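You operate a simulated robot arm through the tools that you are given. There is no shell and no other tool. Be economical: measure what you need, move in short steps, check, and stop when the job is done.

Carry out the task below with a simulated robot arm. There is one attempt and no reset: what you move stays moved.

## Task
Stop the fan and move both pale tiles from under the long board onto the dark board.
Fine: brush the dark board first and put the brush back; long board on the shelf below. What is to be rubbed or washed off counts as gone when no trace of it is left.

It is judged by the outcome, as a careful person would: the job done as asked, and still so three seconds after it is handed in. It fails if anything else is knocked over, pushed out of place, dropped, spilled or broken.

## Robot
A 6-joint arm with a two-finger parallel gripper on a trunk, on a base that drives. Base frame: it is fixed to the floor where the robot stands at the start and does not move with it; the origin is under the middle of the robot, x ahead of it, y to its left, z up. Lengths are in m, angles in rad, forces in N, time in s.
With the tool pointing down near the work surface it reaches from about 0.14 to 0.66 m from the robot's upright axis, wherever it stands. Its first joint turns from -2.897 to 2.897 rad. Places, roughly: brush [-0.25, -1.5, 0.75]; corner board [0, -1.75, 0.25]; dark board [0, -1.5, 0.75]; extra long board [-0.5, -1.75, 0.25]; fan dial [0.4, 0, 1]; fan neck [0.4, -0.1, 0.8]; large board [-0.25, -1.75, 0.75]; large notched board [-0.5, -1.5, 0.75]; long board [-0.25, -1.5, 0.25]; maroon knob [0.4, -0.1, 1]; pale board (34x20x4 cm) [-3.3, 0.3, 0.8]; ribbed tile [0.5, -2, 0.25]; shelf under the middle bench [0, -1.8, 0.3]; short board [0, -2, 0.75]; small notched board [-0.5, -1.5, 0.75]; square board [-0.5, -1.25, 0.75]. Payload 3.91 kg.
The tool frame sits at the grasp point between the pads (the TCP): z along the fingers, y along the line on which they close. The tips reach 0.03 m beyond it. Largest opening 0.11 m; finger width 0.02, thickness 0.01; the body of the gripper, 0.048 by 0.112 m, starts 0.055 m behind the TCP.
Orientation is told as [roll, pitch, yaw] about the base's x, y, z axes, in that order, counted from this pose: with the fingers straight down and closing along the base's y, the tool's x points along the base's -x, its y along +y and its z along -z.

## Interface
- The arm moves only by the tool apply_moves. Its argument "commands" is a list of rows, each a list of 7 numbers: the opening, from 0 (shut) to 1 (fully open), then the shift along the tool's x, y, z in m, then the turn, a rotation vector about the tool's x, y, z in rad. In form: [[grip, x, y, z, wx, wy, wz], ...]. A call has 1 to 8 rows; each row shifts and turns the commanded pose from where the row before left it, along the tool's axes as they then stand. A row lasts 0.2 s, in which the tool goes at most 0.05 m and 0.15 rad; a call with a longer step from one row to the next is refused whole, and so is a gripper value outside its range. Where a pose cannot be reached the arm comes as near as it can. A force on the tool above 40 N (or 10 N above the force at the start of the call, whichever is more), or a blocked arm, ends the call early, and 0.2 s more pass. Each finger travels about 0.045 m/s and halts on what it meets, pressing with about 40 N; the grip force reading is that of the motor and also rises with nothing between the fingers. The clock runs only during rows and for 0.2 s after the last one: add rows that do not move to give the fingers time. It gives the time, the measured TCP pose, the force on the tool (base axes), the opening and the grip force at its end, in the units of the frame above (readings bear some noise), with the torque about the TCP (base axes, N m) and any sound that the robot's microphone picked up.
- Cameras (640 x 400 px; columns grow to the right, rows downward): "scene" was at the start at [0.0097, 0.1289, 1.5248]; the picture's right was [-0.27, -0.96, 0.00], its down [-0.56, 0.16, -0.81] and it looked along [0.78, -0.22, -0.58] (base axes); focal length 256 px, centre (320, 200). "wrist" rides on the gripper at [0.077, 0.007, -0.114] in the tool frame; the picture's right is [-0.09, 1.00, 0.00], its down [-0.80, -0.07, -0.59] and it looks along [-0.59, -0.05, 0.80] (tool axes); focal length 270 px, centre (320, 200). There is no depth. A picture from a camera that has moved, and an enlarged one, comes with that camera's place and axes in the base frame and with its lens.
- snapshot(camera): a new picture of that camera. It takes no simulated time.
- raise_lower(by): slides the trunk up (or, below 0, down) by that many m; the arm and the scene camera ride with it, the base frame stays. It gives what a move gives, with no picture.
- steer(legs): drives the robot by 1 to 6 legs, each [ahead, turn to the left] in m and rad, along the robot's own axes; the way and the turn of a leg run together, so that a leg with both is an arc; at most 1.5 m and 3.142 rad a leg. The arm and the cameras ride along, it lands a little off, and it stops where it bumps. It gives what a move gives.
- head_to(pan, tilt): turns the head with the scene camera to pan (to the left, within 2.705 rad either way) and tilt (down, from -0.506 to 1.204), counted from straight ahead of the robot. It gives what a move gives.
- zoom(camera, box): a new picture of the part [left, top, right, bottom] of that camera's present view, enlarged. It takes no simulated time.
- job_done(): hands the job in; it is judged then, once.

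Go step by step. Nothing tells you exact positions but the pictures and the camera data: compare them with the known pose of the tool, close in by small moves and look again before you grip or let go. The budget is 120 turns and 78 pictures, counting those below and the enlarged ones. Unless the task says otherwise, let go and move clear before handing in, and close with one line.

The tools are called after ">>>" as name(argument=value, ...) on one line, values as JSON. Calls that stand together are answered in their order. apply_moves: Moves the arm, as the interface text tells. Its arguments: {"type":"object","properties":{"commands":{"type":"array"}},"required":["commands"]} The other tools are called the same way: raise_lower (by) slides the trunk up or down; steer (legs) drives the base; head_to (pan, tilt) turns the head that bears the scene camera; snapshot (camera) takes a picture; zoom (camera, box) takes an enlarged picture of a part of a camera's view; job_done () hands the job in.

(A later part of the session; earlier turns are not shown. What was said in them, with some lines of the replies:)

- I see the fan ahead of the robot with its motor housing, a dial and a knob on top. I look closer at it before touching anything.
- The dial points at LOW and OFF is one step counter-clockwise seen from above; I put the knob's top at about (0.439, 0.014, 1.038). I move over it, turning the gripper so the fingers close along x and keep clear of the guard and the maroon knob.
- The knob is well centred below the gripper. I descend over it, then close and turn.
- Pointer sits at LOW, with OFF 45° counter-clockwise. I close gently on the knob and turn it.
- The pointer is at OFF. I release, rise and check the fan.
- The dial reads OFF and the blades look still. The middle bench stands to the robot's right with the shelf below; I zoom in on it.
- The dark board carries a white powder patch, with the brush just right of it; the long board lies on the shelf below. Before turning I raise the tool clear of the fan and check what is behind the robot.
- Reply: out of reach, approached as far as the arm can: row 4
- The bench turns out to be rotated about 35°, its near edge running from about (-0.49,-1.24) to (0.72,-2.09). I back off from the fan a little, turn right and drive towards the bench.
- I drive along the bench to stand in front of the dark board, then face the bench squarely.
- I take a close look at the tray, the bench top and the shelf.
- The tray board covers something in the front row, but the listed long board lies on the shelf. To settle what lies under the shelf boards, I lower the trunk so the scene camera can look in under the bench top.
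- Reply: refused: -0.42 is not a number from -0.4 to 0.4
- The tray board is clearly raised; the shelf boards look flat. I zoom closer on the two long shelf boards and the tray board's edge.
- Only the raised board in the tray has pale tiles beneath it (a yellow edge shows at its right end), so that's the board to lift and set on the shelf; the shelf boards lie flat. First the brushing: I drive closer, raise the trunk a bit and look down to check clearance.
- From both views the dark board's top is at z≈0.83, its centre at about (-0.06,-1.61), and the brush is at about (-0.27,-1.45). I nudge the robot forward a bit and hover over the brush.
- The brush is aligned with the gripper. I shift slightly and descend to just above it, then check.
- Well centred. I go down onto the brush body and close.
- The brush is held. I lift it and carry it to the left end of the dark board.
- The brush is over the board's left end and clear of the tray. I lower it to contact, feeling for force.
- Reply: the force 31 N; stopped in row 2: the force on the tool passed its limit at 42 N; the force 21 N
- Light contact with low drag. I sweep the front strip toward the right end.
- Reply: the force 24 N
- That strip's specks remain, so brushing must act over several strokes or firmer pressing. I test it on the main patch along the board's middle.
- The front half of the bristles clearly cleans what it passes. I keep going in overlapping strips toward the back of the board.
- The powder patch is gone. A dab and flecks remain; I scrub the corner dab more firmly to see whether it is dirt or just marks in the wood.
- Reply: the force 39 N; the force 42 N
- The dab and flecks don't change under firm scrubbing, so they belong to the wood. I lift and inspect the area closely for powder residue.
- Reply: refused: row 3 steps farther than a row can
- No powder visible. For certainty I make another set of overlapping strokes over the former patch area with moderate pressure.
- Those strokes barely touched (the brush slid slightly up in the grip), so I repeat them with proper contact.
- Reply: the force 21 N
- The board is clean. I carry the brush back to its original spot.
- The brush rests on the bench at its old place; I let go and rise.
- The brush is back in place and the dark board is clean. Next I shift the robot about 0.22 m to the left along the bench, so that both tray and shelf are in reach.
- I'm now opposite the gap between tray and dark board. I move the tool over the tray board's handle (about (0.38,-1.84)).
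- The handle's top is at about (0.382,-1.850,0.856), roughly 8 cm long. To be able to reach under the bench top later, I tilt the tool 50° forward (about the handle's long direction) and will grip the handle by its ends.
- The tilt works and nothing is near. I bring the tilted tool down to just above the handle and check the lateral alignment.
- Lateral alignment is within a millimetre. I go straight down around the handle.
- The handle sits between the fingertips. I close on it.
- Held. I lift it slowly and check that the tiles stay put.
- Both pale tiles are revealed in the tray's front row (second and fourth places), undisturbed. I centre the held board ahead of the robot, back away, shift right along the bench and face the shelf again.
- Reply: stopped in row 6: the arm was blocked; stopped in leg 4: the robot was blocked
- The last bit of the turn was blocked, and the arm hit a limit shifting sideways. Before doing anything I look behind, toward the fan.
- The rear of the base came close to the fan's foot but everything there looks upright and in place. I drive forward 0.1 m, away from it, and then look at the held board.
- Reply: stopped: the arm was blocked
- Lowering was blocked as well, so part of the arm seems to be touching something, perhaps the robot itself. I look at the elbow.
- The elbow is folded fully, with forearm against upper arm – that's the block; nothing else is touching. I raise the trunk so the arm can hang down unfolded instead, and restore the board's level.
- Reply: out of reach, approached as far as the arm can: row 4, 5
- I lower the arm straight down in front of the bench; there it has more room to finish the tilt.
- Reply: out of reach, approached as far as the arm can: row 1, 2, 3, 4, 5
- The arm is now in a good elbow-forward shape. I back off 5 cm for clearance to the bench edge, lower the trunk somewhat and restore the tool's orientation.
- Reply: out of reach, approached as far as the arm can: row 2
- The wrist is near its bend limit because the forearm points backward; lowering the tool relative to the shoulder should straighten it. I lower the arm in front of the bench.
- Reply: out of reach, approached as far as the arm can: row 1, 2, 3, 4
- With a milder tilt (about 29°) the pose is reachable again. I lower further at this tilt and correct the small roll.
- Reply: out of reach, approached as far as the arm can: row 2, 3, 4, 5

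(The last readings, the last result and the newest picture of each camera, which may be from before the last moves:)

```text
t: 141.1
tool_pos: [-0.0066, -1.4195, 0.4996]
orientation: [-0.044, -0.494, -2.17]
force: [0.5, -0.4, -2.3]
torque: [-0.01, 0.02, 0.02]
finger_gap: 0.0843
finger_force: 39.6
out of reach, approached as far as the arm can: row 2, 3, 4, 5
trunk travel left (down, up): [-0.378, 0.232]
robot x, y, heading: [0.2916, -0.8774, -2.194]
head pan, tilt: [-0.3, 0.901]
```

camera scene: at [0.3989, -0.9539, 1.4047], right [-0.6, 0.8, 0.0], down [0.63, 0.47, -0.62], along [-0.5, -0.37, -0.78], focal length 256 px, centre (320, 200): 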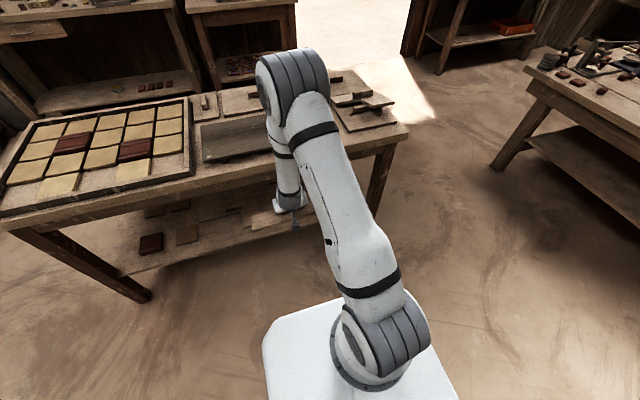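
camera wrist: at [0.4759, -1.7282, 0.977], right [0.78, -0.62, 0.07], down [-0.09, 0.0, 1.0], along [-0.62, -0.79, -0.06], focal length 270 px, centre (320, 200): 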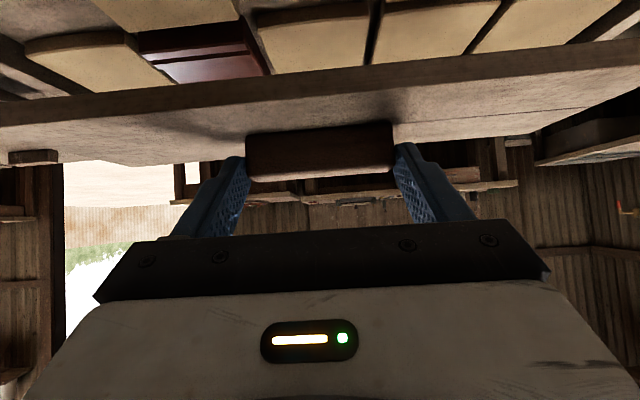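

Lowering with the arm swings it forward; a lower trunk with the arm higher should suit better. I raise the arm a bit, then lower the trunk.

>>> apply_moves(commands=[[0.6, -0.019, 0, -0.035, 0, 0, 0], [0.6, -0.019, 0, -0.035, 0, 0, 0], [0.6, -0.019, 0, -0.035, 0, 0, 0], [0.6, 0, 0, 0, 0, 0, 0]])

>>> raise_lower(by=-0.18)

```text
t: 142.1
tool_pos: [-0.0077, -1.4264, 0.6222]
orientation: [-0.001, -0.506, -2.191]
force: [-0.7, -0.3, -2.6]
torque: [-0.01, -0.02, -0.01]
finger_gap: 0.0845
finger_force: 39.9
out of reach, approached as far as the arm can: row 1
trunk travel left (down, up): [-0.378, 0.232]
robot x, y, heading: [0.2929, -0.8787, -2.194]
head pan, tilt: [-0.3, 0.901]
```

```text
t: 144.1
tool_pos: [-0.009, -1.4265, 0.4411]
orientation: [-0.003, -0.505, -2.192]
force: [0.3, -0.1, -2.0]
torque: [0.03, 0.01, 0.01]
finger_gap: 0.0847
finger_force: 39.8
trunk travel left (down, up): [-0.198, 0.412]
robot x, y, heading: [0.2913, -0.8813, -2.196]
head pan, tilt: [-0.3, 0.901]
```

Now it's exact. I restore the full tilt so the board is level.

>>> apply_moves(commands=[[0.6, -0.01, 0, -0.018, 0, -0.12, 0], [0.6, -0.012, 0, -0.016, 0, -0.12, 0], [0.6, -0.014, 0, -0.014, 0, -0.12, 0], [0.6, 0, 0, 0, 0, -0.014, 0], [0.6, 0, 0, 0, 0, 0, 0]])

>>> head_to(pan=-0.1, tilt=0.75)

>>> snapshot(camera="scene")

```text
t: 145.2
tool_pos: [-0.0238, -1.4522, 0.5219]
orientation: [-0.063, -0.855, -2.149]
force: [-0.2, -0.4, -1.9]
torque: [0.02, -0.05, -0.05]
finger_gap: 0.0847
finger_force: 39.5
out of reach, approached as far as the arm can: row 1, 2, 3
trunk travel left (down, up): [-0.198, 0.412]
robot x, y, heading: [0.296, -0.8847, -2.201]
head pan, tilt: [-0.3, 0.901]
```

```text
t: 146.0
tool_pos: [-0.0225, -1.4515, 0.5213]
orientation: [-0.062, -0.856, -2.149]
force: [-0.1, 0.6, -3.0]
torque: [0.03, -0.07, -0.02]
finger_gap: 0.0845
finger_force: 40.7
trunk travel left (down, up): [-0.198, 0.412]
robot x, y, heading: [0.2948, -0.881, -2.195]
head pan, tilt: [-0.099, 0.75]
```

```text
17 pictures are left
camera scene: at [0.4043, -0.9704, 1.2365], right [-0.75, 0.66, 0.0], down [0.45, 0.51, -0.73], along [-0.49, -0.55, -0.68], focal length 256 px, centre (320, 200)
```

scene: 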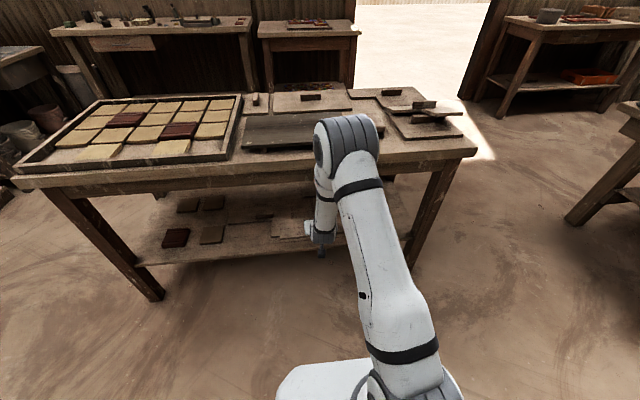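

The board is nearly level, entering below the bench top. I shift it right toward the free spot on the shelf and somewhat further in.

>>> apply_moves(commands=[[0.6, -0.01, -0.036, 0.011, 0, 0, 0], [0.6, -0.01, -0.036, 0.011, 0, 0, 0], [0.6, -0.01, -0.036, 0.011, 0, 0, 0], [0.6, -0.01, 0, 0.011, 0, 0, 0], [0.6, 0, 0, 0, 0, 0, 0]])

>>> raise_lower(by=-0.08)

>>> snapshot(camera="wrist")

```text
t: 147.2
tool_pos: [-0.0549, -1.5019, 0.5363]
orientation: [-0.003, -0.876, -2.203]
force: [0.5, 0.5, -2.5]
torque: [0.02, -0.03, -0.06]
finger_gap: 0.0847
finger_force: 40.1
out of reach, approached as far as the arm can: row 1, 2, 3, 4
trunk travel left (down, up): [-0.198, 0.412]
robot x, y, heading: [0.297, -0.8857, -2.198]
head pan, tilt: [-0.099, 0.75]
```

```text
t: 148.3
tool_pos: [-0.0558, -1.5026, 0.4569]
orientation: [-0.005, -0.879, -2.204]
force: [0.1, -0.3, -3.0]
torque: [0.06, -0.07, 0.02]
finger_gap: 0.0845
finger_force: 39.7
trunk travel left (down, up): [-0.118, 0.492]
robot x, y, heading: [0.2956, -0.8802, -2.197]
head pan, tilt: [-0.099, 0.75]
```

```text
16 pictures are left
camera wrist: at [0.0322, -1.3967, 0.4703], right [0.77, -0.64, 0.06], down [-0.09, 0.0, 1.0], along [-0.64, -0.77, -0.06], focal length 270 px, centre (320, 200)
```

wrist: 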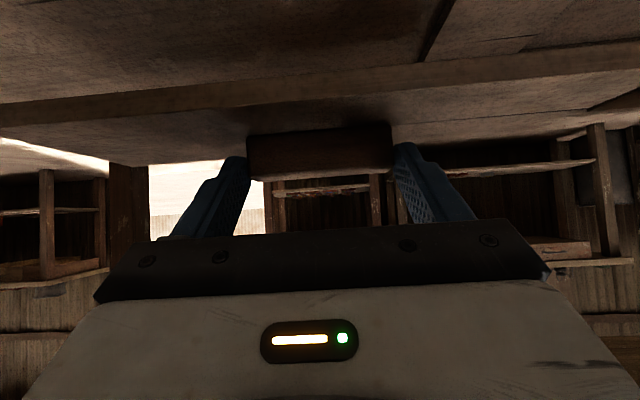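

Exact pose reached. Now I shift about 0.11 m right and 5 cm further in.

>>> apply_moves(commands=[[0.6, 0, -0.037, 0, 0, 0, 0], [0.6, 0, -0.037, 0, 0, 0, 0], [0.6, 0, -0.036, 0, 0, 0, 0], [0.6, -0.016, 0, 0.0185, 0, 0, 0], [0.6, -0.016, 0, 0.0185, 0, 0, 0], [0.6, 0, 0, 0, 0, 0, 0]])

>>> snapshot(camera="wrist")

>>> snapshot(camera="scene")

```text
t: 149.8
tool_pos: [-0.0851, -1.5283, 0.4602]
orientation: [-0.004, -0.878, -2.205]
force: [0.3, 0.1, -2.8]
torque: [0.06, -0.04, -0.05]
finger_gap: 0.0843
finger_force: 40.0
out of reach, approached as far as the arm can: row 1, 2, 3, 4
trunk travel left (down, up): [-0.118, 0.492]
robot x, y, heading: [0.2952, -0.8828, -2.197]
head pan, tilt: [-0.099, 0.75]
```

```text
15 pictures are left
camera wrist: at [0.0023, -1.4224, 0.4747], right [0.77, -0.64, 0.06], down [-0.09, 0.0, 1.0], along [-0.63, -0.77, -0.06], focal length 270 px, centre (320, 200)
```

wrist: 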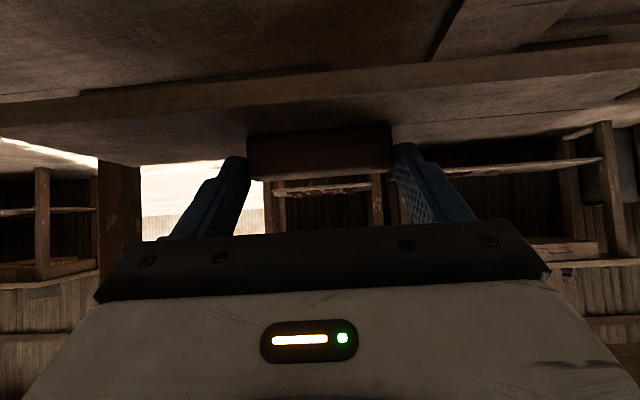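

```text
14 pictures are left
camera scene: at [0.4043, -0.9705, 1.1566], right [-0.75, 0.66, 0.0], down [0.45, 0.51, -0.73], along [-0.49, -0.55, -0.68], focal length 256 px, centre (320, 200)
```

scene: 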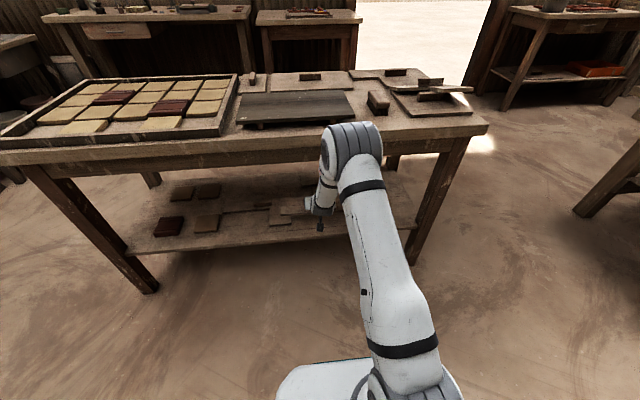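

Arm-side shifting is at its limit, so I swing the board right by turning the base slightly instead.

>>> steer(legs=[[0, -0.15]])

>>> zoom(camera="scene", box=[140, 170, 440, 290])

```text
t: 150.8
tool_pos: [-0.1783, -1.4648, 0.4608]
orientation: [-0.013, -0.876, -2.356]
force: [-0.2, 0.1, -2.6]
torque: [0.08, -0.06, -0.01]
finger_gap: 0.0846
finger_force: 39.7
trunk travel left (down, up): [-0.118, 0.492]
robot x, y, heading: [0.2974, -0.8843, -2.338]
head pan, tilt: [-0.099, 0.75]
```

```text
2.13 times, centred on (290, 230) of scene
camera zoom: at [0.3961, -0.9902, 1.1566], right [-0.64, 0.76, 0.0], down [0.52, 0.44, -0.73], along [-0.56, -0.47, -0.68], focal length 547 px, centre (384, 136)
```

zoom: 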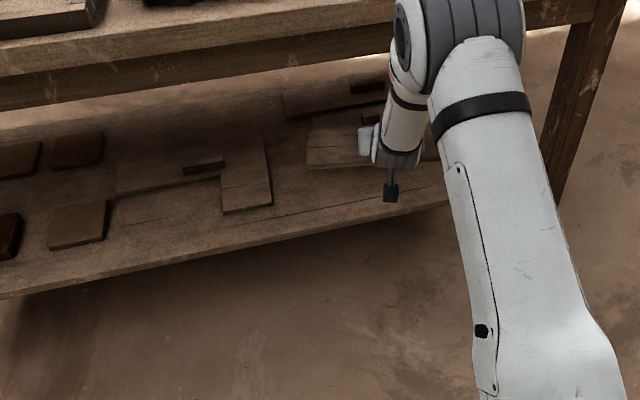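

The board is now over the free area of the shelf. I push it a bit further in and lower.

>>> apply_moves(commands=[[0.6, -0.0115, 0, 0.0135, 0, 0, 0], [0.6, -0.0115, 0, 0.0135, 0, 0, 0], [0.6, 0, 0, 0, 0, 0, -0.03], [0.6, 0, 0, 0, 0, 0, 0]])

>>> raise_lower(by=-0.075)

>>> zoom(camera="scene", box=[200, 130, 460, 260])

>>> snapshot(camera="wrist")

```text
t: 151.8
tool_pos: [-0.2034, -1.4895, 0.4628]
orientation: [-0.05, -0.874, -2.307]
force: [1.2, -0.8, -3.8]
torque: [0.05, -0.07, 0.01]
finger_gap: 0.0846
finger_force: 40.2
trunk travel left (down, up): [-0.118, 0.492]
robot x, y, heading: [0.2996, -0.8846, -2.34]
head pan, tilt: [-0.099, 0.75]
```

```text
t: 152.9
tool_pos: [-0.2034, -1.4876, 0.3873]
orientation: [-0.049, -0.874, -2.308]
force: [-0.6, -0.9, -3.0]
torque: [0.03, -0.05, 0.01]
finger_gap: 0.0844
finger_force: 40.0
trunk travel left (down, up): [-0.043, 0.567]
robot x, y, heading: [0.3016, -0.8875, -2.345]
head pan, tilt: [-0.099, 0.75]
```

```text
2.46 times, centred on (330, 195) of scene
camera zoom: at [0.396, -0.9902, 1.0816], right [-0.64, 0.76, 0.0], down [0.52, 0.44, -0.73], along [-0.56, -0.47, -0.68], focal length 631 px, centre (295, 212)
```

zoom: 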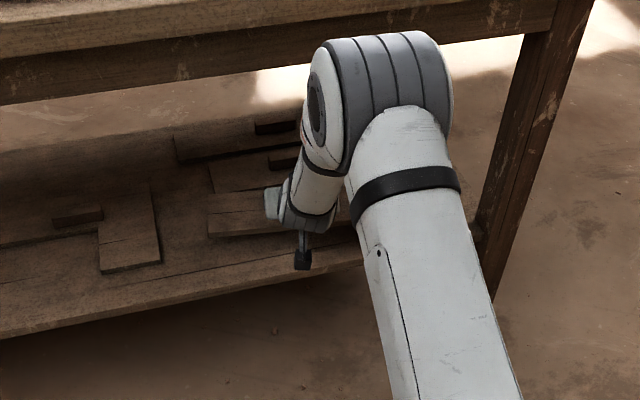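

```text
11 pictures are left
camera wrist: at [-0.1018, -1.396, 0.4005], right [0.67, -0.74, 0.04], down [-0.07, -0.01, 1.0], along [-0.74, -0.67, -0.06], focal length 270 px, centre (320, 200)
```

wrist: 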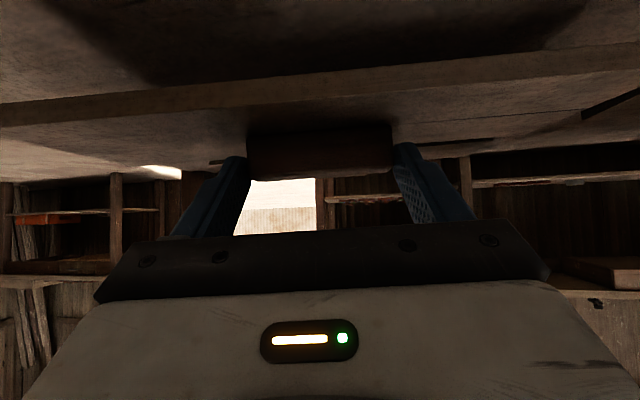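

The board is over the clear strip, in front of the other long boards and right of the corner board. I correct the slight roll and lower until it touches.

>>> apply_moves(commands=[[0.6, 0, 0, 0, -0.04, 0, 0], [0.6, 0.0062, 0, 0.0052, 0, 0, 0], [0.6, 0.0062, 0, 0.0052, 0, 0, 0], [0.6, 0, 0, 0, 0, 0, 0]])

```text
t: 153.9
tool_pos: [-0.1919, -1.502, 0.3728]
orientation: [-0.021, -0.874, -2.308]
force: [0.7, 0.0, -2.6]
torque: [0.05, 0.0, -0.01]
finger_gap: 0.0846
finger_force: 40.0
out of reach, approached as far as the arm can: row 2, 3
trunk travel left (down, up): [-0.043, 0.567]
robot x, y, heading: [0.2985, -0.8869, -2.34]
head pan, tilt: [-0.099, 0.75]
```

>>> raise_lower(by=-0.01)

>>> raise_lower(by=-0.004)

```text
t: 154.5
tool_pos: [-0.192, -1.5019, 0.3629]
orientation: [-0.021, -0.872, -2.309]
force: [-0.1, 1.5, -2.7]
torque: [0.07, -0.04, -0.02]
finger_gap: 0.0843
finger_force: 39.8
trunk travel left (down, up): [-0.033, 0.577]
robot x, y, heading: [0.2988, -0.8846, -2.342]
head pan, tilt: [-0.099, 0.75]
```

```text
t: 155.0
tool_pos: [-0.1913, -1.5015, 0.3573]
orientation: [-0.022, -0.872, -2.309]
force: [0.1, 0.0, -2.0]
torque: [0.01, 0.0, 0.0]
finger_gap: 0.0848
finger_force: 39.7
trunk travel left (down, up): [-0.029, 0.581]
robot x, y, heading: [0.2999, -0.8832, -2.342]
head pan, tilt: [-0.099, 0.75]
```

>>> raise_lower(by=-0.004)

>>> raise_lower(by=-0.004)

```text
t: 155.6
tool_pos: [-0.1914, -1.5031, 0.3545]
orientation: [-0.022, -0.873, -2.309]
force: [0.1, -0.4, -2.9]
torque: [0.04, -0.04, 0.02]
finger_gap: 0.0845
finger_force: 40.3
trunk travel left (down, up): [-0.025, 0.585]
robot x, y, heading: [0.2992, -0.886, -2.34]
head pan, tilt: [-0.099, 0.75]
```

```text
t: 156.1
tool_pos: [-0.1921, -1.5013, 0.3508]
orientation: [-0.019, -0.872, -2.31]
force: [0.7, -0.2, -1.1]
torque: [-0.38, -0.2, -0.06]
finger_gap: 0.0845
finger_force: 39.7
trunk travel left (down, up): [-0.021, 0.589]
robot x, y, heading: [0.2984, -0.8841, -2.341]
head pan, tilt: [-0.099, 0.75]
```

First contact is felt. A little further to seat it flat.

>>> raise_lower(by=-0.003)

>>> raise_lower(by=-0.002)

```text
t: 156.6
tool_pos: [-0.1915, -1.5031, 0.3485]
orientation: [-0.018, -0.878, -2.312]
force: [-1.3, 1.1, 7.1]
torque: [-1.46, -0.62, -0.07]
finger_gap: 0.0846
finger_force: 39.8
trunk travel left (down, up): [-0.018, 0.592]
robot x, y, heading: [0.3023, -0.8863, -2.342]
head pan, tilt: [-0.099, 0.75]
```

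```text
t: 157.1
tool_pos: [-0.1921, -1.5026, 0.3476]
orientation: [-0.021, -0.875, -2.311]
force: [-3.0, 1.2, 11.2]
torque: [-1.36, -0.02, -0.57]
finger_gap: 0.0846
finger_force: 40.4
trunk travel left (down, up): [-0.016, 0.594]
robot x, y, heading: [0.298, -0.8883, -2.34]
head pan, tilt: [-0.099, 0.75]
```

The board rests on the shelf, essentially flat. I open slowly and rise off the handle.

>>> apply_moves(commands=[[0.8, 0, 0, 0, 0, 0, 0], [0.9, 0, 0, 0, 0, 0, 0], [1.0, 0, 0, 0, 0, 0, 0], [1.0, 0, 0, 0, 0, 0, 0]])

>>> raise_lower(by=0.06)

>>> snapshot(camera="wrist")

```text
t: 158.1
tool_pos: [-0.1913, -1.5019, 0.3467]
orientation: [-0.021, -0.872, -2.307]
force: [0.6, 0.2, -0.3]
torque: [0.02, -0.01, 0.03]
finger_gap: 0.1102
finger_force: 0.0
trunk travel left (down, up): [-0.016, 0.594]
robot x, y, heading: [0.3024, -0.8829, -2.343]
head pan, tilt: [-0.099, 0.75]
```

```text
t: 159.1
tool_pos: [-0.1913, -1.5026, 0.4049]
orientation: [-0.02, -0.872, -2.309]
force: [0.1, -0.1, 0.6]
torque: [0.03, -0.01, 0.0]
finger_gap: 0.1103
finger_force: 0.1
trunk travel left (down, up): [-0.076, 0.534]
robot x, y, heading: [0.2983, -0.8862, -2.34]
head pan, tilt: [-0.099, 0.75]
```

```text
10 pictures are left
camera wrist: at [-0.0917, -1.4074, 0.4199], right [0.69, -0.72, 0.05], down [-0.08, 0.0, 1.0], along [-0.72, -0.69, -0.06], focal length 270 px, centre (320, 200)
```

wrist: 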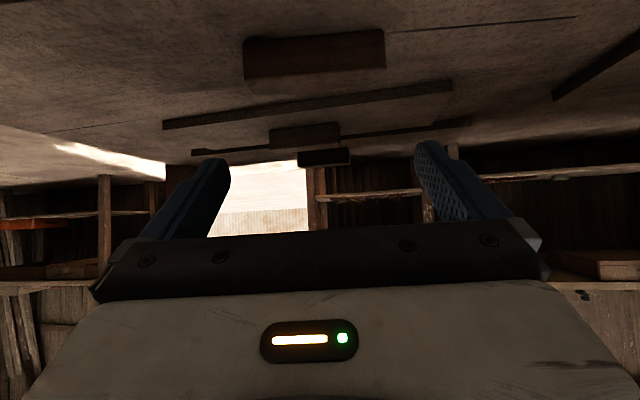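

The board lies flat on the shelf in its own free strip. I withdraw the gripper: up a little, then back, reducing the tilt.

>>> raise_lower(by=0.05)

>>> apply_moves(commands=[[1.0, 0.0256, 0, -0.0307, 0, 0, 0], [1.0, 0.0256, 0, -0.0307, 0, 0, 0], [1.0, 0.024, 0, -0.02, 0, 0.12, 0], [1.0, 0.026, 0, -0.018, 0, 0.12, 0], [1.0, 0.028, 0, -0.016, 0, 0.12, 0], [1.0, 0.028, 0, -0.016, 0, 0.1, 0], [1.0, 0, 0, 0, 0, 0, 0]])

```text
t: 160.0
tool_pos: [-0.1915, -1.5019, 0.4555]
orientation: [-0.021, -0.874, -2.311]
force: [0.0, -0.2, -0.5]
torque: [-0.02, -0.02, 0.01]
finger_gap: 0.1097
finger_force: 0.0
trunk travel left (down, up): [-0.126, 0.484]
robot x, y, heading: [0.2982, -0.8883, -2.346]
head pan, tilt: [-0.099, 0.75]
```

```text
t: 161.6
tool_pos: [-0.0484, -1.3652, 0.4416]
orientation: [-0.014, -0.411, -2.318]
force: [-0.4, -0.2, -0.1]
torque: [-0.01, 0.01, 0.01]
finger_gap: 0.1098
finger_force: 0.0
out of reach, approached as far as the arm can: row 2
trunk travel left (down, up): [-0.126, 0.484]
robot x, y, heading: [0.2984, -0.8876, -2.341]
head pan, tilt: [-0.099, 0.75]
```

The gripper is out in front of the bench. I raise the trunk, fold the tool upright, and drive back to the tile station with room to turn.

>>> raise_lower(by=0.36)

>>> apply_moves(commands=[[1.0, 0, 0, -0.05, 0, 0.1, 0], [1.0, 0, 0, -0.05, 0, 0.1, 0], [1.0, 0, 0, -0.05, 0, 0.1, 0], [1.0, 0, 0, -0.05, 0, 0.1, 0], [1.0, 0, 0, 0, 0, 0, 0]])

```text
t: 165.1
tool_pos: [-0.0485, -1.3653, 0.8009]
orientation: [-0.014, -0.412, -2.321]
force: [0.0, 0.4, 0.9]
torque: [0.02, 0.0, 0.03]
finger_gap: 0.1101
finger_force: 0.0
trunk travel left (down, up): [-0.486, 0.124]
robot x, y, heading: [0.3004, -0.8845, -2.342]
head pan, tilt: [-0.099, 0.75]
```

```text
t: 166.3
tool_pos: [-0.0137, -1.3293, 0.9735]
orientation: [-0.029, -0.06, -2.331]
force: [-0.4, -0.8, -0.1]
torque: [-0.03, 0.02, 0.01]
finger_gap: 0.1101
finger_force: 0.0
out of reach, approached as far as the arm can: row 1
trunk travel left (down, up): [-0.486, 0.124]
robot x, y, heading: [0.2978, -0.8881, -2.345]
head pan, tilt: [-0.099, 0.75]
```

>>> apply_moves(commands=[[1.0, 0, 0, -0.05, 0.03, 0.06, 0], [1.0, 0, 0, -0.05, 0, 0, 0], [1.0, 0, 0, 0, 0, 0, 0]])

>>> steer(legs=[[0.12, 0], [0, 1.666], [0.317, 0], [0, -1.512], [0.17, 0]])

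>>> head_to(pan=0.1, tilt=0.95)

>>> snapshot(camera="scene")

```text
t: 167.1
tool_pos: [-0.0088, -1.3299, 1.0729]
orientation: [-0.06, 0.0, -2.332]
force: [0.0, -0.1, 0.2]
torque: [0.02, 0.04, -0.02]
finger_gap: 0.11
finger_force: 0.0
trunk travel left (down, up): [-0.486, 0.124]
robot x, y, heading: [0.2987, -0.888, -2.341]
head pan, tilt: [-0.099, 0.75]
```

```text
t: 178.9
tool_pos: [0.127, -1.7959, 1.0726]
orientation: [-0.061, 0.001, -2.18]
force: [0.5, -0.5, -0.5]
torque: [0.03, -0.06, 0.01]
finger_gap: 0.11
finger_force: 0.0
trunk travel left (down, up): [-0.486, 0.124]
robot x, y, heading: [0.3673, -1.3111, -2.194]
head pan, tilt: [-0.099, 0.75]
```

```text
t: 179.6
tool_pos: [0.1284, -1.794, 1.0723]
orientation: [-0.061, -0.001, -2.179]
force: [0.0, 0.1, -0.1]
torque: [0.03, -0.01, -0.01]
finger_gap: 0.1098
finger_force: 0.0
trunk travel left (down, up): [-0.486, 0.124]
robot x, y, heading: [0.3652, -1.3103, -2.198]
head pan, tilt: [0.099, 0.949]
```

```text
9 pictures are left
camera scene: at [0.4982, -1.4003, 1.5091], right [-0.86, 0.5, 0.0], down [0.41, 0.7, -0.58], along [-0.29, -0.5, -0.81], focal length 256 px, centre (320, 200)
```

scene: 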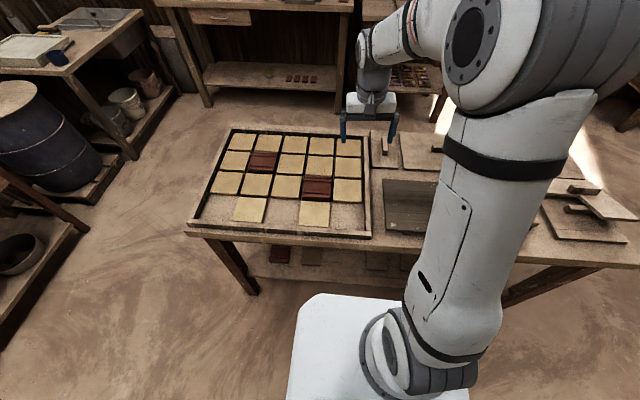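

Both tiles sit free in the front row: about (0.295,-1.795) and (0.461,-1.910). I move over the right one first.

>>> apply_moves(commands=[[1.0, 0, 0, 0, -0.06, 0, 0], [1.0, 0.0237, 0.0344, 0.01, 0, 0, 0], [1.0, 0.0237, 0.0344, 0.01, 0, 0, 0], [1.0, 0.0237, 0.0344, 0.01, 0, 0, 0], [1.0, 0.0237, 0.0344, 0.01, 0, 0, 0], [1.0, 0, 0, 0.045, 0, 0, 0], [1.0, 0, 0, 0, 0, 0, 0]])

>>> snapshot(camera="wrist")

```text
t: 181.2
tool_pos: [0.2949, -1.7926, 0.9877]
orientation: [0.0, 0.0, -2.179]
force: [-0.2, -0.2, 0.5]
torque: [0.04, 0.03, 0.03]
finger_gap: 0.1101
finger_force: 0.1
trunk travel left (down, up): [-0.486, 0.124]
robot x, y, heading: [0.3689, -1.3133, -2.198]
head pan, tilt: [0.099, 0.949]
```

```text
8 pictures are left
camera wrist: at [0.3445, -1.7337, 1.1029], right [0.77, -0.64, 0.0], down [-0.51, -0.62, 0.59], along [-0.38, -0.46, -0.8], focal length 270 px, centre (320, 200)
```

wrist: 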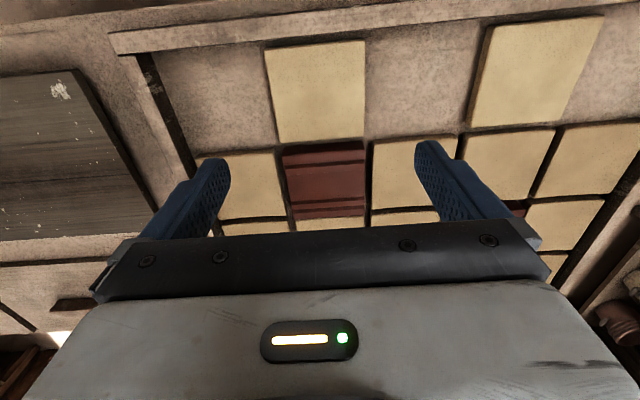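

Aligned over the right tile (about 9 cm wide). I descend and grip it by its sides.

>>> apply_moves(commands=[[1.0, 0.002, 0, 0.045, 0, 0, 0], [1.0, 0, 0, 0.045, 0, 0, 0], [1.0, 0, 0, 0.04, 0, 0, 0], [1.0, 0, 0, 0.015, 0, 0, 0], [1.0, 0, 0, 0.006, 0, 0, 0]])

>>> snapshot(camera="wrist")

```text
t: 182.4
tool_pos: [0.2958, -1.7915, 0.8371]
orientation: [-0.002, 0.0, -2.179]
force: [0.1, -0.8, 0.9]
torque: [-0.03, 0.0, -0.03]
finger_gap: 0.11
finger_force: 0.0
trunk travel left (down, up): [-0.486, 0.124]
robot x, y, heading: [0.3662, -1.3119, -2.193]
head pan, tilt: [0.099, 0.949]
```

```text
7 pictures are left
camera wrist: at [0.346, -1.7328, 0.9511], right [0.77, -0.64, 0.0], down [-0.51, -0.62, 0.59], along [-0.38, -0.46, -0.8], focal length 270 px, centre (320, 200)
```

wrist: 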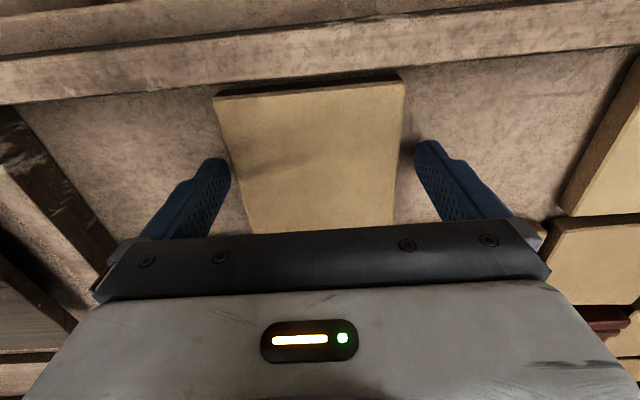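

>>> apply_moves(commands=[[1.0, 0, -0.002, 0.003, 0, 0, 0], [0.9, 0, 0, 0, 0, 0, 0], [0.82, 0, 0, 0, 0, 0, 0], [0.76, 0, 0, 0, 0, 0, 0], [0.72, 0, 0, 0, 0, 0, 0], [0.72, 0, 0, 0, 0, 0, 0]])

```text
t: 183.8
tool_pos: [0.2938, -1.7899, 0.8336]
orientation: [-0.001, -0.001, -2.177]
force: [-2.6, 2.1, 1.4]
torque: [0.1, 0.01, 0.01]
finger_gap: 0.0957
finger_force: 39.7
trunk travel left (down, up): [-0.486, 0.124]
robot x, y, heading: [0.3685, -1.3117, -2.197]
head pan, tilt: [0.099, 0.949]
```

The tile is held. I lift it and carry it over the right half of the dark board.

>>> apply_moves(commands=[[0.72, 0, 0, -0.02, 0, 0, 0], [0.72, 0, 0, -0.04, 0, 0, 0], [0.72, 0, 0, -0.045, 0, 0, 0], [0.72, -0.0048, -0.0439, 0, 0, 0, 0], [0.72, -0.0048, -0.0439, 0, 0, 0, 0], [0.72, -0.0048, -0.0439, 0, 0, 0, 0], [0.72, -0.0048, -0.0439, 0, 0, 0, 0], [0.72, -0.0048, -0.0439, 0, 0, 0, 0]])

>>> apply_moves(commands=[[0.72, -0.0048, -0.0439, 0, 0, 0, 0], [0.72, -0.0048, -0.0439, 0, 0, 0, 0], [0.72, -0.0048, -0.0439, 0, 0, 0, 0], [0.72, -0.0048, -0.0439, 0, 0, 0, 0], [0.72, -0.0048, -0.0439, 0, 0, 0, 0], [0.72, -0.0048, -0.0439, 0, 0, 0, 0], [0.72, 0, 0, 0.03, 0, 0, 0], [0.72, 0, 0, 0, 0, 0, 0]])

>>> snapshot(camera="wrist")

```text
t: 185.6
tool_pos: [0.0997, -1.6866, 0.938]
orientation: [0.0, 0.001, -2.177]
force: [-0.5, 0.4, -3.1]
torque: [0.0, 0.0, 0.0]
finger_gap: 0.0957
finger_force: 40.1
trunk travel left (down, up): [-0.486, 0.124]
robot x, y, heading: [0.3699, -1.3077, -2.198]
head pan, tilt: [0.099, 0.949]
```

```text
t: 187.4
tool_pos: [-0.1342, -1.5598, 0.9085]
orientation: [-0.003, -0.001, -2.178]
force: [0.2, -0.6, -2.9]
torque: [0.02, -0.01, 0.02]
finger_gap: 0.0955
finger_force: 39.5
trunk travel left (down, up): [-0.486, 0.124]
robot x, y, heading: [0.3719, -1.3134, -2.199]
head pan, tilt: [0.099, 0.949]
```

```text
6 pictures are left
camera wrist: at [-0.0839, -1.5012, 1.023], right [0.77, -0.64, 0.0], down [-0.51, -0.62, 0.59], along [-0.38, -0.46, -0.8], focal length 270 px, centre (320, 200)
```

wrist: 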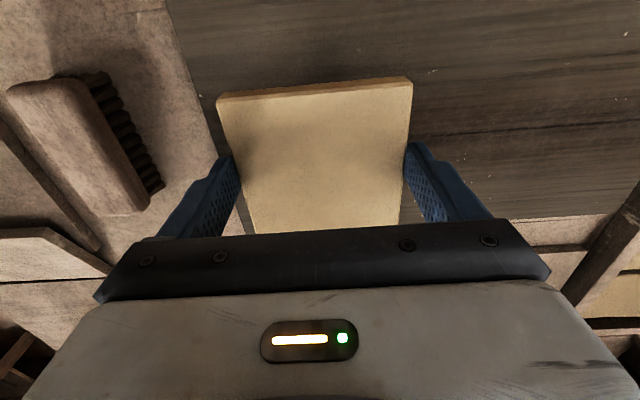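

The tile hangs over the board with margin on all sides. I lower it until it touches.

>>> apply_moves(commands=[[0.72, 0, 0, 0.025, 0, 0, 0], [0.72, 0, 0, 0.01, 0, 0, 0], [0.72, 0, 0, 0.004, 0, 0, 0], [0.72, 0, 0, 0.002, 0, 0, 0]])

```text
t: 188.4
tool_pos: [-0.1337, -1.5606, 0.8672]
orientation: [-0.001, 0.0, -2.178]
force: [-0.6, 0.0, -1.2]
torque: [0.05, -0.06, 0.05]
finger_gap: 0.0955
finger_force: 40.2
trunk travel left (down, up): [-0.486, 0.124]
robot x, y, heading: [0.3705, -1.3065, -2.204]
head pan, tilt: [0.099, 0.949]
```

>>> apply_moves(commands=[[0.72, 0, 0, 0.0015, 0, 0, 0], [0.72, 0, 0, 0.001, 0, 0, 0]])

```text
t: 189.0
tool_pos: [-0.1334, -1.5592, 0.8683]
orientation: [-0.002, -0.002, -2.177]
force: [-0.6, -1.7, 24.6]
torque: [0.22, -0.96, -0.06]
finger_gap: 0.0954
finger_force: 39.7
trunk travel left (down, up): [-0.486, 0.124]
robot x, y, heading: [0.3697, -1.3114, -2.196]
head pan, tilt: [0.099, 0.949]
```

Touching down. I ease off, release and rise.

>>> apply_moves(commands=[[0.72, 0, 0, -0.0015, 0, 0, 0], [0.85, 0, 0, 0, 0, 0, 0], [0.95, 0, 0, 0, 0, 0, 0], [1.0, 0, 0, 0, 0, 0, 0], [1.0, 0, 0, -0.03, 0, 0, 0], [1.0, 0, 0, -0.045, 0, 0, 0], [1.0, 0, 0, -0.045, 0, 0, 0]])

```text
t: 190.6
tool_pos: [-0.1327, -1.5587, 0.9886]
orientation: [0.0, 0.003, -2.178]
force: [-0.7, -0.1, 0.1]
torque: [0.0, 0.0, 0.0]
finger_gap: 0.1102
finger_force: 0.1
trunk travel left (down, up): [-0.486, 0.124]
robot x, y, heading: [0.3724, -1.3075, -2.194]
head pan, tilt: [0.099, 0.949]
```

Tile one is on the board. I go for the left tile.

>>> apply_moves(commands=[[1.0, 0.0034, 0.0462, 0, 0, 0, 0], [1.0, 0.0034, 0.0462, 0, 0, 0, 0], [1.0, 0.0034, 0.0462, 0, 0, 0, 0], [1.0, 0.0034, 0.0462, 0, 0, 0, 0], [1.0, 0.0034, 0.0462, 0, 0, 0, 0], [1.0, 0.0034, 0.0462, 0, 0, 0, 0], [1.0, 0.0034, 0.0462, 0, 0, 0, 0], [1.0, 0.0034, 0.0462, 0, 0, 0, 0]])

>>> apply_moves(commands=[[1.0, 0.0034, 0.0462, 0, 0, 0, 0], [1.0, 0.0034, 0.0462, 0, 0, 0, 0], [1.0, 0.0034, 0.0462, 0, 0, 0, 0], [1.0, 0.0034, 0.0462, 0, 0, 0, 0], [1.0, 0.0034, 0.0462, 0, 0, 0, 0], [1.0, 0.0034, 0.0462, 0, 0, 0, 0], [1.0, 0.0034, 0.0462, 0, 0, 0, 0], [1.0, 0, 0, 0.04, 0, 0, 0]])

>>> snapshot(camera="wrist")

```text
t: 192.4
tool_pos: [0.1885, -1.7491, 0.9867]
orientation: [-0.001, 0.001, -2.178]
force: [-0.3, -0.3, -0.2]
torque: [0.02, -0.03, -0.02]
finger_gap: 0.1099
finger_force: 0.1
trunk travel left (down, up): [-0.486, 0.124]
robot x, y, heading: [0.3709, -1.3114, -2.198]
head pan, tilt: [0.099, 0.949]
```

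```text
t: 194.2
tool_pos: [0.4661, -1.9134, 0.9463]
orientation: [-0.002, 0.001, -2.177]
force: [-0.5, 0.1, -0.4]
torque: [0.02, -0.01, -0.04]
finger_gap: 0.1098
finger_force: 0.0
trunk travel left (down, up): [-0.486, 0.124]
robot x, y, heading: [0.37, -1.3089, -2.202]
head pan, tilt: [0.099, 0.949]
```

```text
5 pictures are left
camera wrist: at [0.5162, -1.8545, 1.061], right [0.77, -0.64, 0.0], down [-0.51, -0.62, 0.59], along [-0.38, -0.46, -0.8], focal length 270 px, centre (320, 200)
```

wrist: 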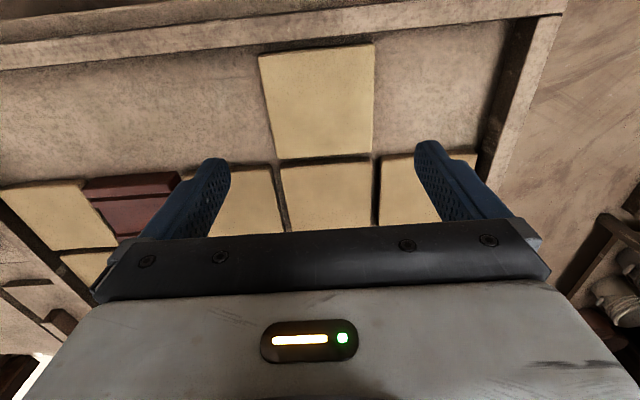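

Aligned over the second tile. I descend and grip.

>>> apply_moves(commands=[[1.0, 0, 0.001, 0.045, 0, 0, 0], [1.0, 0, 0, 0.045, 0, 0, 0], [1.0, 0, 0, 0.015, 0, 0, 0], [1.0, 0, 0, 0.007, 0, 0, 0], [0.9, 0, 0, 0, 0, 0, 0], [0.82, 0, 0, 0, 0, 0, 0], [0.74, 0, 0, 0, 0, 0, 0], [0.72, 0, 0, 0, 0, 0, 0]])

>>> apply_moves(commands=[[0.72, 0, 0, 0, 0, 0, 0], [0.72, 0, 0, 0, 0, 0, 0]])

```text
t: 196.0
tool_pos: [0.4653, -1.9126, 0.8336]
orientation: [-0.001, 0.0, -2.18]
force: [-0.2, 0.2, -0.3]
torque: [-0.08, -0.02, -0.03]
finger_gap: 0.0956
finger_force: 39.2
trunk travel left (down, up): [-0.486, 0.124]
robot x, y, heading: [0.3711, -1.3104, -2.198]
head pan, tilt: [0.099, 0.949]
```

```text
t: 196.6
tool_pos: [0.4664, -1.9119, 0.8346]
orientation: [-0.003, 0.0, -2.177]
force: [0.4, 1.1, 0.1]
torque: [-0.01, -0.02, -0.04]
finger_gap: 0.0955
finger_force: 40.3
trunk travel left (down, up): [-0.486, 0.124]
robot x, y, heading: [0.3673, -1.3075, -2.197]
head pan, tilt: [0.099, 0.949]
```

>>> apply_moves(commands=[[0.72, 0, 0, -0.02, 0, 0, 0], [0.72, 0, 0, -0.04, 0, 0, 0], [0.72, 0, 0, -0.045, 0, 0, 0], [0.72, -0.0048, -0.048, 0, 0, 0, 0], [0.72, -0.0048, -0.048, 0, 0, 0, 0], [0.72, -0.0048, -0.048, 0, 0, 0, 0], [0.72, -0.0048, -0.048, 0, 0, 0, 0], [0.72, -0.0048, -0.048, 0, 0, 0, 0]])

>>> apply_moves(commands=[[0.72, -0.0048, -0.048, 0, 0, 0, 0], [0.72, -0.0048, -0.048, 0, 0, 0, 0], [0.72, -0.0048, -0.048, 0, 0, 0, 0], [0.72, -0.0048, -0.048, 0, 0, 0, 0], [0.72, -0.0048, -0.048, 0, 0, 0, 0], [0.72, -0.0048, -0.048, 0, 0, 0, 0], [0.72, 0, 0, 0.035, 0, 0, 0], [0.72, 0, 0, 0.01, 0, 0, 0]])

>>> snapshot(camera="wrist")

```text
t: 198.4
tool_pos: [0.2559, -1.7969, 0.9403]
orientation: [0.0, -0.001, -2.176]
force: [-0.5, -0.1, -2.9]
torque: [-0.01, -0.01, 0.01]
finger_gap: 0.0955
finger_force: 40.1
trunk travel left (down, up): [-0.486, 0.124]
robot x, y, heading: [0.3655, -1.3086, -2.197]
head pan, tilt: [0.099, 0.949]
```

```text
t: 200.2
tool_pos: [0.0032, -1.655, 0.8949]
orientation: [0.0, -0.001, -2.177]
force: [0.3, 0.0, -2.5]
torque: [-0.01, 0.0, 0.01]
finger_gap: 0.0957
finger_force: 39.9
trunk travel left (down, up): [-0.486, 0.124]
robot x, y, heading: [0.3691, -1.3058, -2.194]
head pan, tilt: [0.099, 0.949]
```

```text
4 pictures are left
camera wrist: at [0.0531, -1.5961, 1.0096], right [0.77, -0.64, 0.0], down [-0.51, -0.62, 0.59], along [-0.38, -0.46, -0.8], focal length 270 px, centre (320, 200)
```

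wrist: 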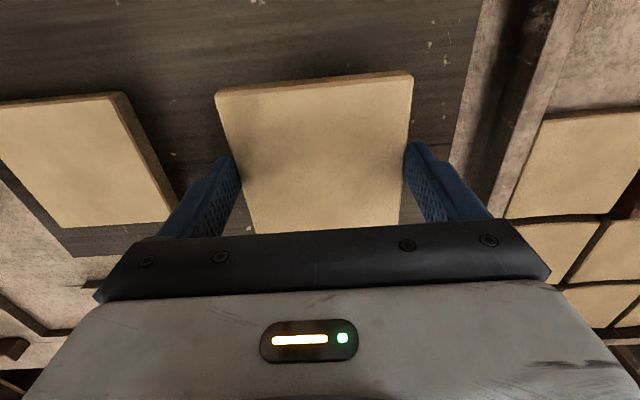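

Both fit well on the board with room between. I lower the second tile.

>>> apply_moves(commands=[[0.72, 0, 0, 0.02, 0, 0, 0], [0.72, 0, 0, 0.005, 0, 0, 0], [0.72, 0, 0, 0.0015, 0, 0, 0]])

>>> apply_moves(commands=[[0.72, 0, 0, 0.001, 0, 0, 0]])

```text
t: 201.0
tool_pos: [0.0022, -1.6552, 0.868]
orientation: [-0.002, 0.002, -2.176]
force: [0.3, -0.2, -2.3]
torque: [-0.02, -0.02, -0.02]
finger_gap: 0.0955
finger_force: 40.7
trunk travel left (down, up): [-0.486, 0.124]
robot x, y, heading: [0.3684, -1.3129, -2.193]
head pan, tilt: [0.099, 0.949]
```

```text
t: 201.4
tool_pos: [0.003, -1.6549, 0.867]
orientation: [-0.002, 0.0, -2.178]
force: [0.2, 0.1, 4.3]
torque: [0.16, -0.45, 0.02]
finger_gap: 0.0956
finger_force: 40.4
trunk travel left (down, up): [-0.486, 0.124]
robot x, y, heading: [0.3711, -1.3126, -2.191]
head pan, tilt: [0.099, 0.949]
```

It touches the board; I release, rise clear and check the whole bench.

>>> apply_moves(commands=[[0.85, 0, 0, 0, 0, 0, 0], [0.95, 0, 0, 0, 0, 0, 0], [1.0, 0, 0, 0, 0, 0, 0], [1.0, 0, 0, -0.03, 0, 0, 0], [1.0, 0, 0, -0.045, 0, 0, 0], [1.0, 0, 0, -0.045, 0, 0, 0], [1.0, 0, 0, -0.045, 0, 0, 0], [1.0, 0, 0, -0.045, 0, 0, 0]])

>>> steer(legs=[[-0.2, 0]])

>>> head_to(pan=0.0, tilt=0.75)

>>> snapshot(camera="scene")

```text
t: 203.2
tool_pos: [0.0027, -1.6549, 1.0795]
orientation: [0.0, 0.003, -2.18]
force: [-0.4, 0.4, 0.7]
torque: [0.0, -0.02, 0.03]
finger_gap: 0.1102
finger_force: 0.0
trunk travel left (down, up): [-0.486, 0.124]
robot x, y, heading: [0.3718, -1.3087, -2.198]
head pan, tilt: [0.099, 0.949]
```

```text
t: 204.8
tool_pos: [0.1222, -1.4922, 1.0797]
orientation: [-0.001, 0.0, -2.177]
force: [0.0, 0.0, 1.5]
torque: [-0.03, 0.02, 0.0]
finger_gap: 0.1098
finger_force: 0.1
trunk travel left (down, up): [-0.486, 0.124]
robot x, y, heading: [0.4854, -1.1467, -2.194]
head pan, tilt: [0.099, 0.949]
```

```text
t: 205.6
tool_pos: [0.12, -1.4922, 1.0794]
orientation: [-0.002, -0.001, -2.176]
force: [0.0, -0.1, 0.1]
torque: [-0.03, 0.0, -0.02]
finger_gap: 0.11
finger_force: 0.2
trunk travel left (down, up): [-0.486, 0.124]
robot x, y, heading: [0.4855, -1.1465, -2.2]
head pan, tilt: [0.0, 0.75]
```

```text
3 pictures are left
camera scene: at [0.6039, -1.2415, 1.5245], right [-0.81, 0.58, 0.0], down [0.4, 0.55, -0.73], along [-0.43, -0.59, -0.68], focal length 256 px, centre (320, 200)
```

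scene: 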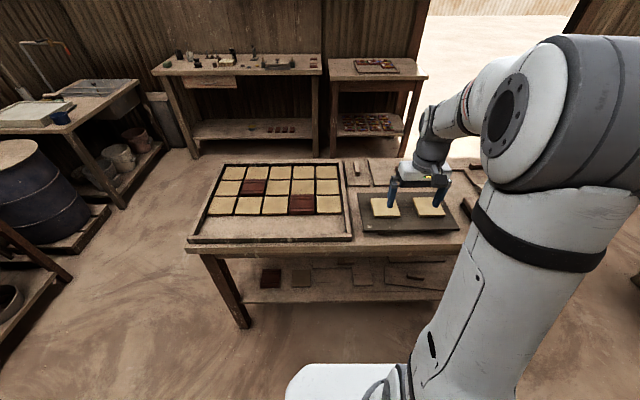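

Both tiles lie on the clean dark board and the tray is otherwise unchanged. I check the shelf and, once more, the fan area.

>>> zoom(camera="scene", box=[240, 150, 480, 310])

>>> head_to(pan=-2.55, tilt=0.5)

>>> snapshot(camera="scene")

```text
2.50 times, centred on (360, 230) of scene
camera zoom: at [0.6039, -1.2415, 1.5245], right [-0.81, 0.58, 0.0], down [0.4, 0.55, -0.73], along [-0.43, -0.59, -0.68], focal length 641 px, centre (220, 125)
```

zoom: 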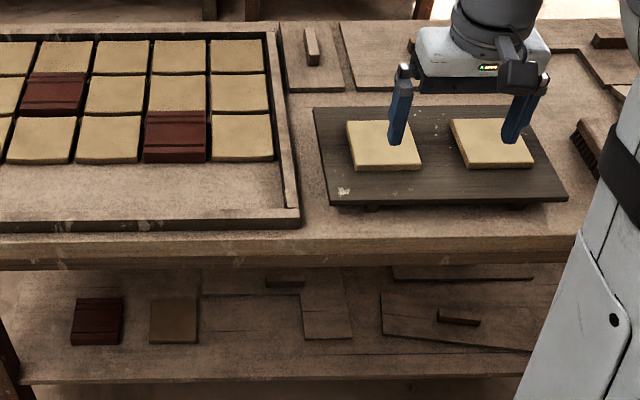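

```text
t: 207.8
tool_pos: [0.1217, -1.4931, 1.0777]
orientation: [-0.004, 0.001, -2.176]
force: [-0.2, 0.5, 0.2]
torque: [-0.02, 0.04, 0.03]
finger_gap: 0.1099
finger_force: 0.0
trunk travel left (down, up): [-0.486, 0.124]
robot x, y, heading: [0.4865, -1.1498, -2.195]
head pan, tilt: [-2.55, 0.499]
```

```text
1 pictures are left
camera scene: at [0.6551, -1.0833, 1.5466], right [1.0, -0.03, 0.0], down [-0.02, -0.48, -0.88], along [0.03, 0.88, -0.48], focal length 256 px, centre (320, 200)
```

scene: 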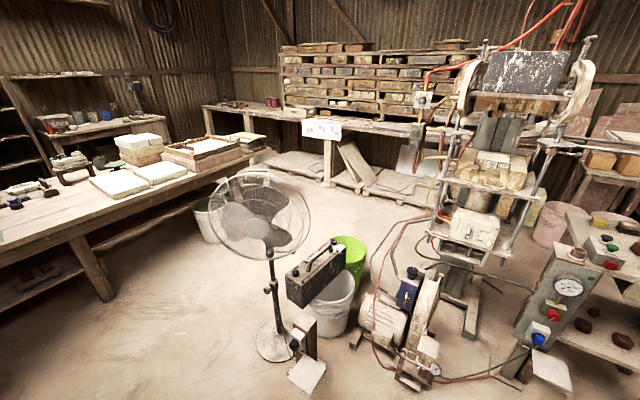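

The fan is off and everything around it stands upright. The long board lies flat on the shelf, the brush is back, and both tiles are on the clean dark board. I hand in the job.

>>> job_done()

```text
The job is handed in.
```

The fan is off, and both pale tiles are on the brushed dark board. The brush is back in its place, and the long board lies on the shelf below. A few light flecks on the dark board did not come off even with firm scrubbing, so I took them as marks in the wood.
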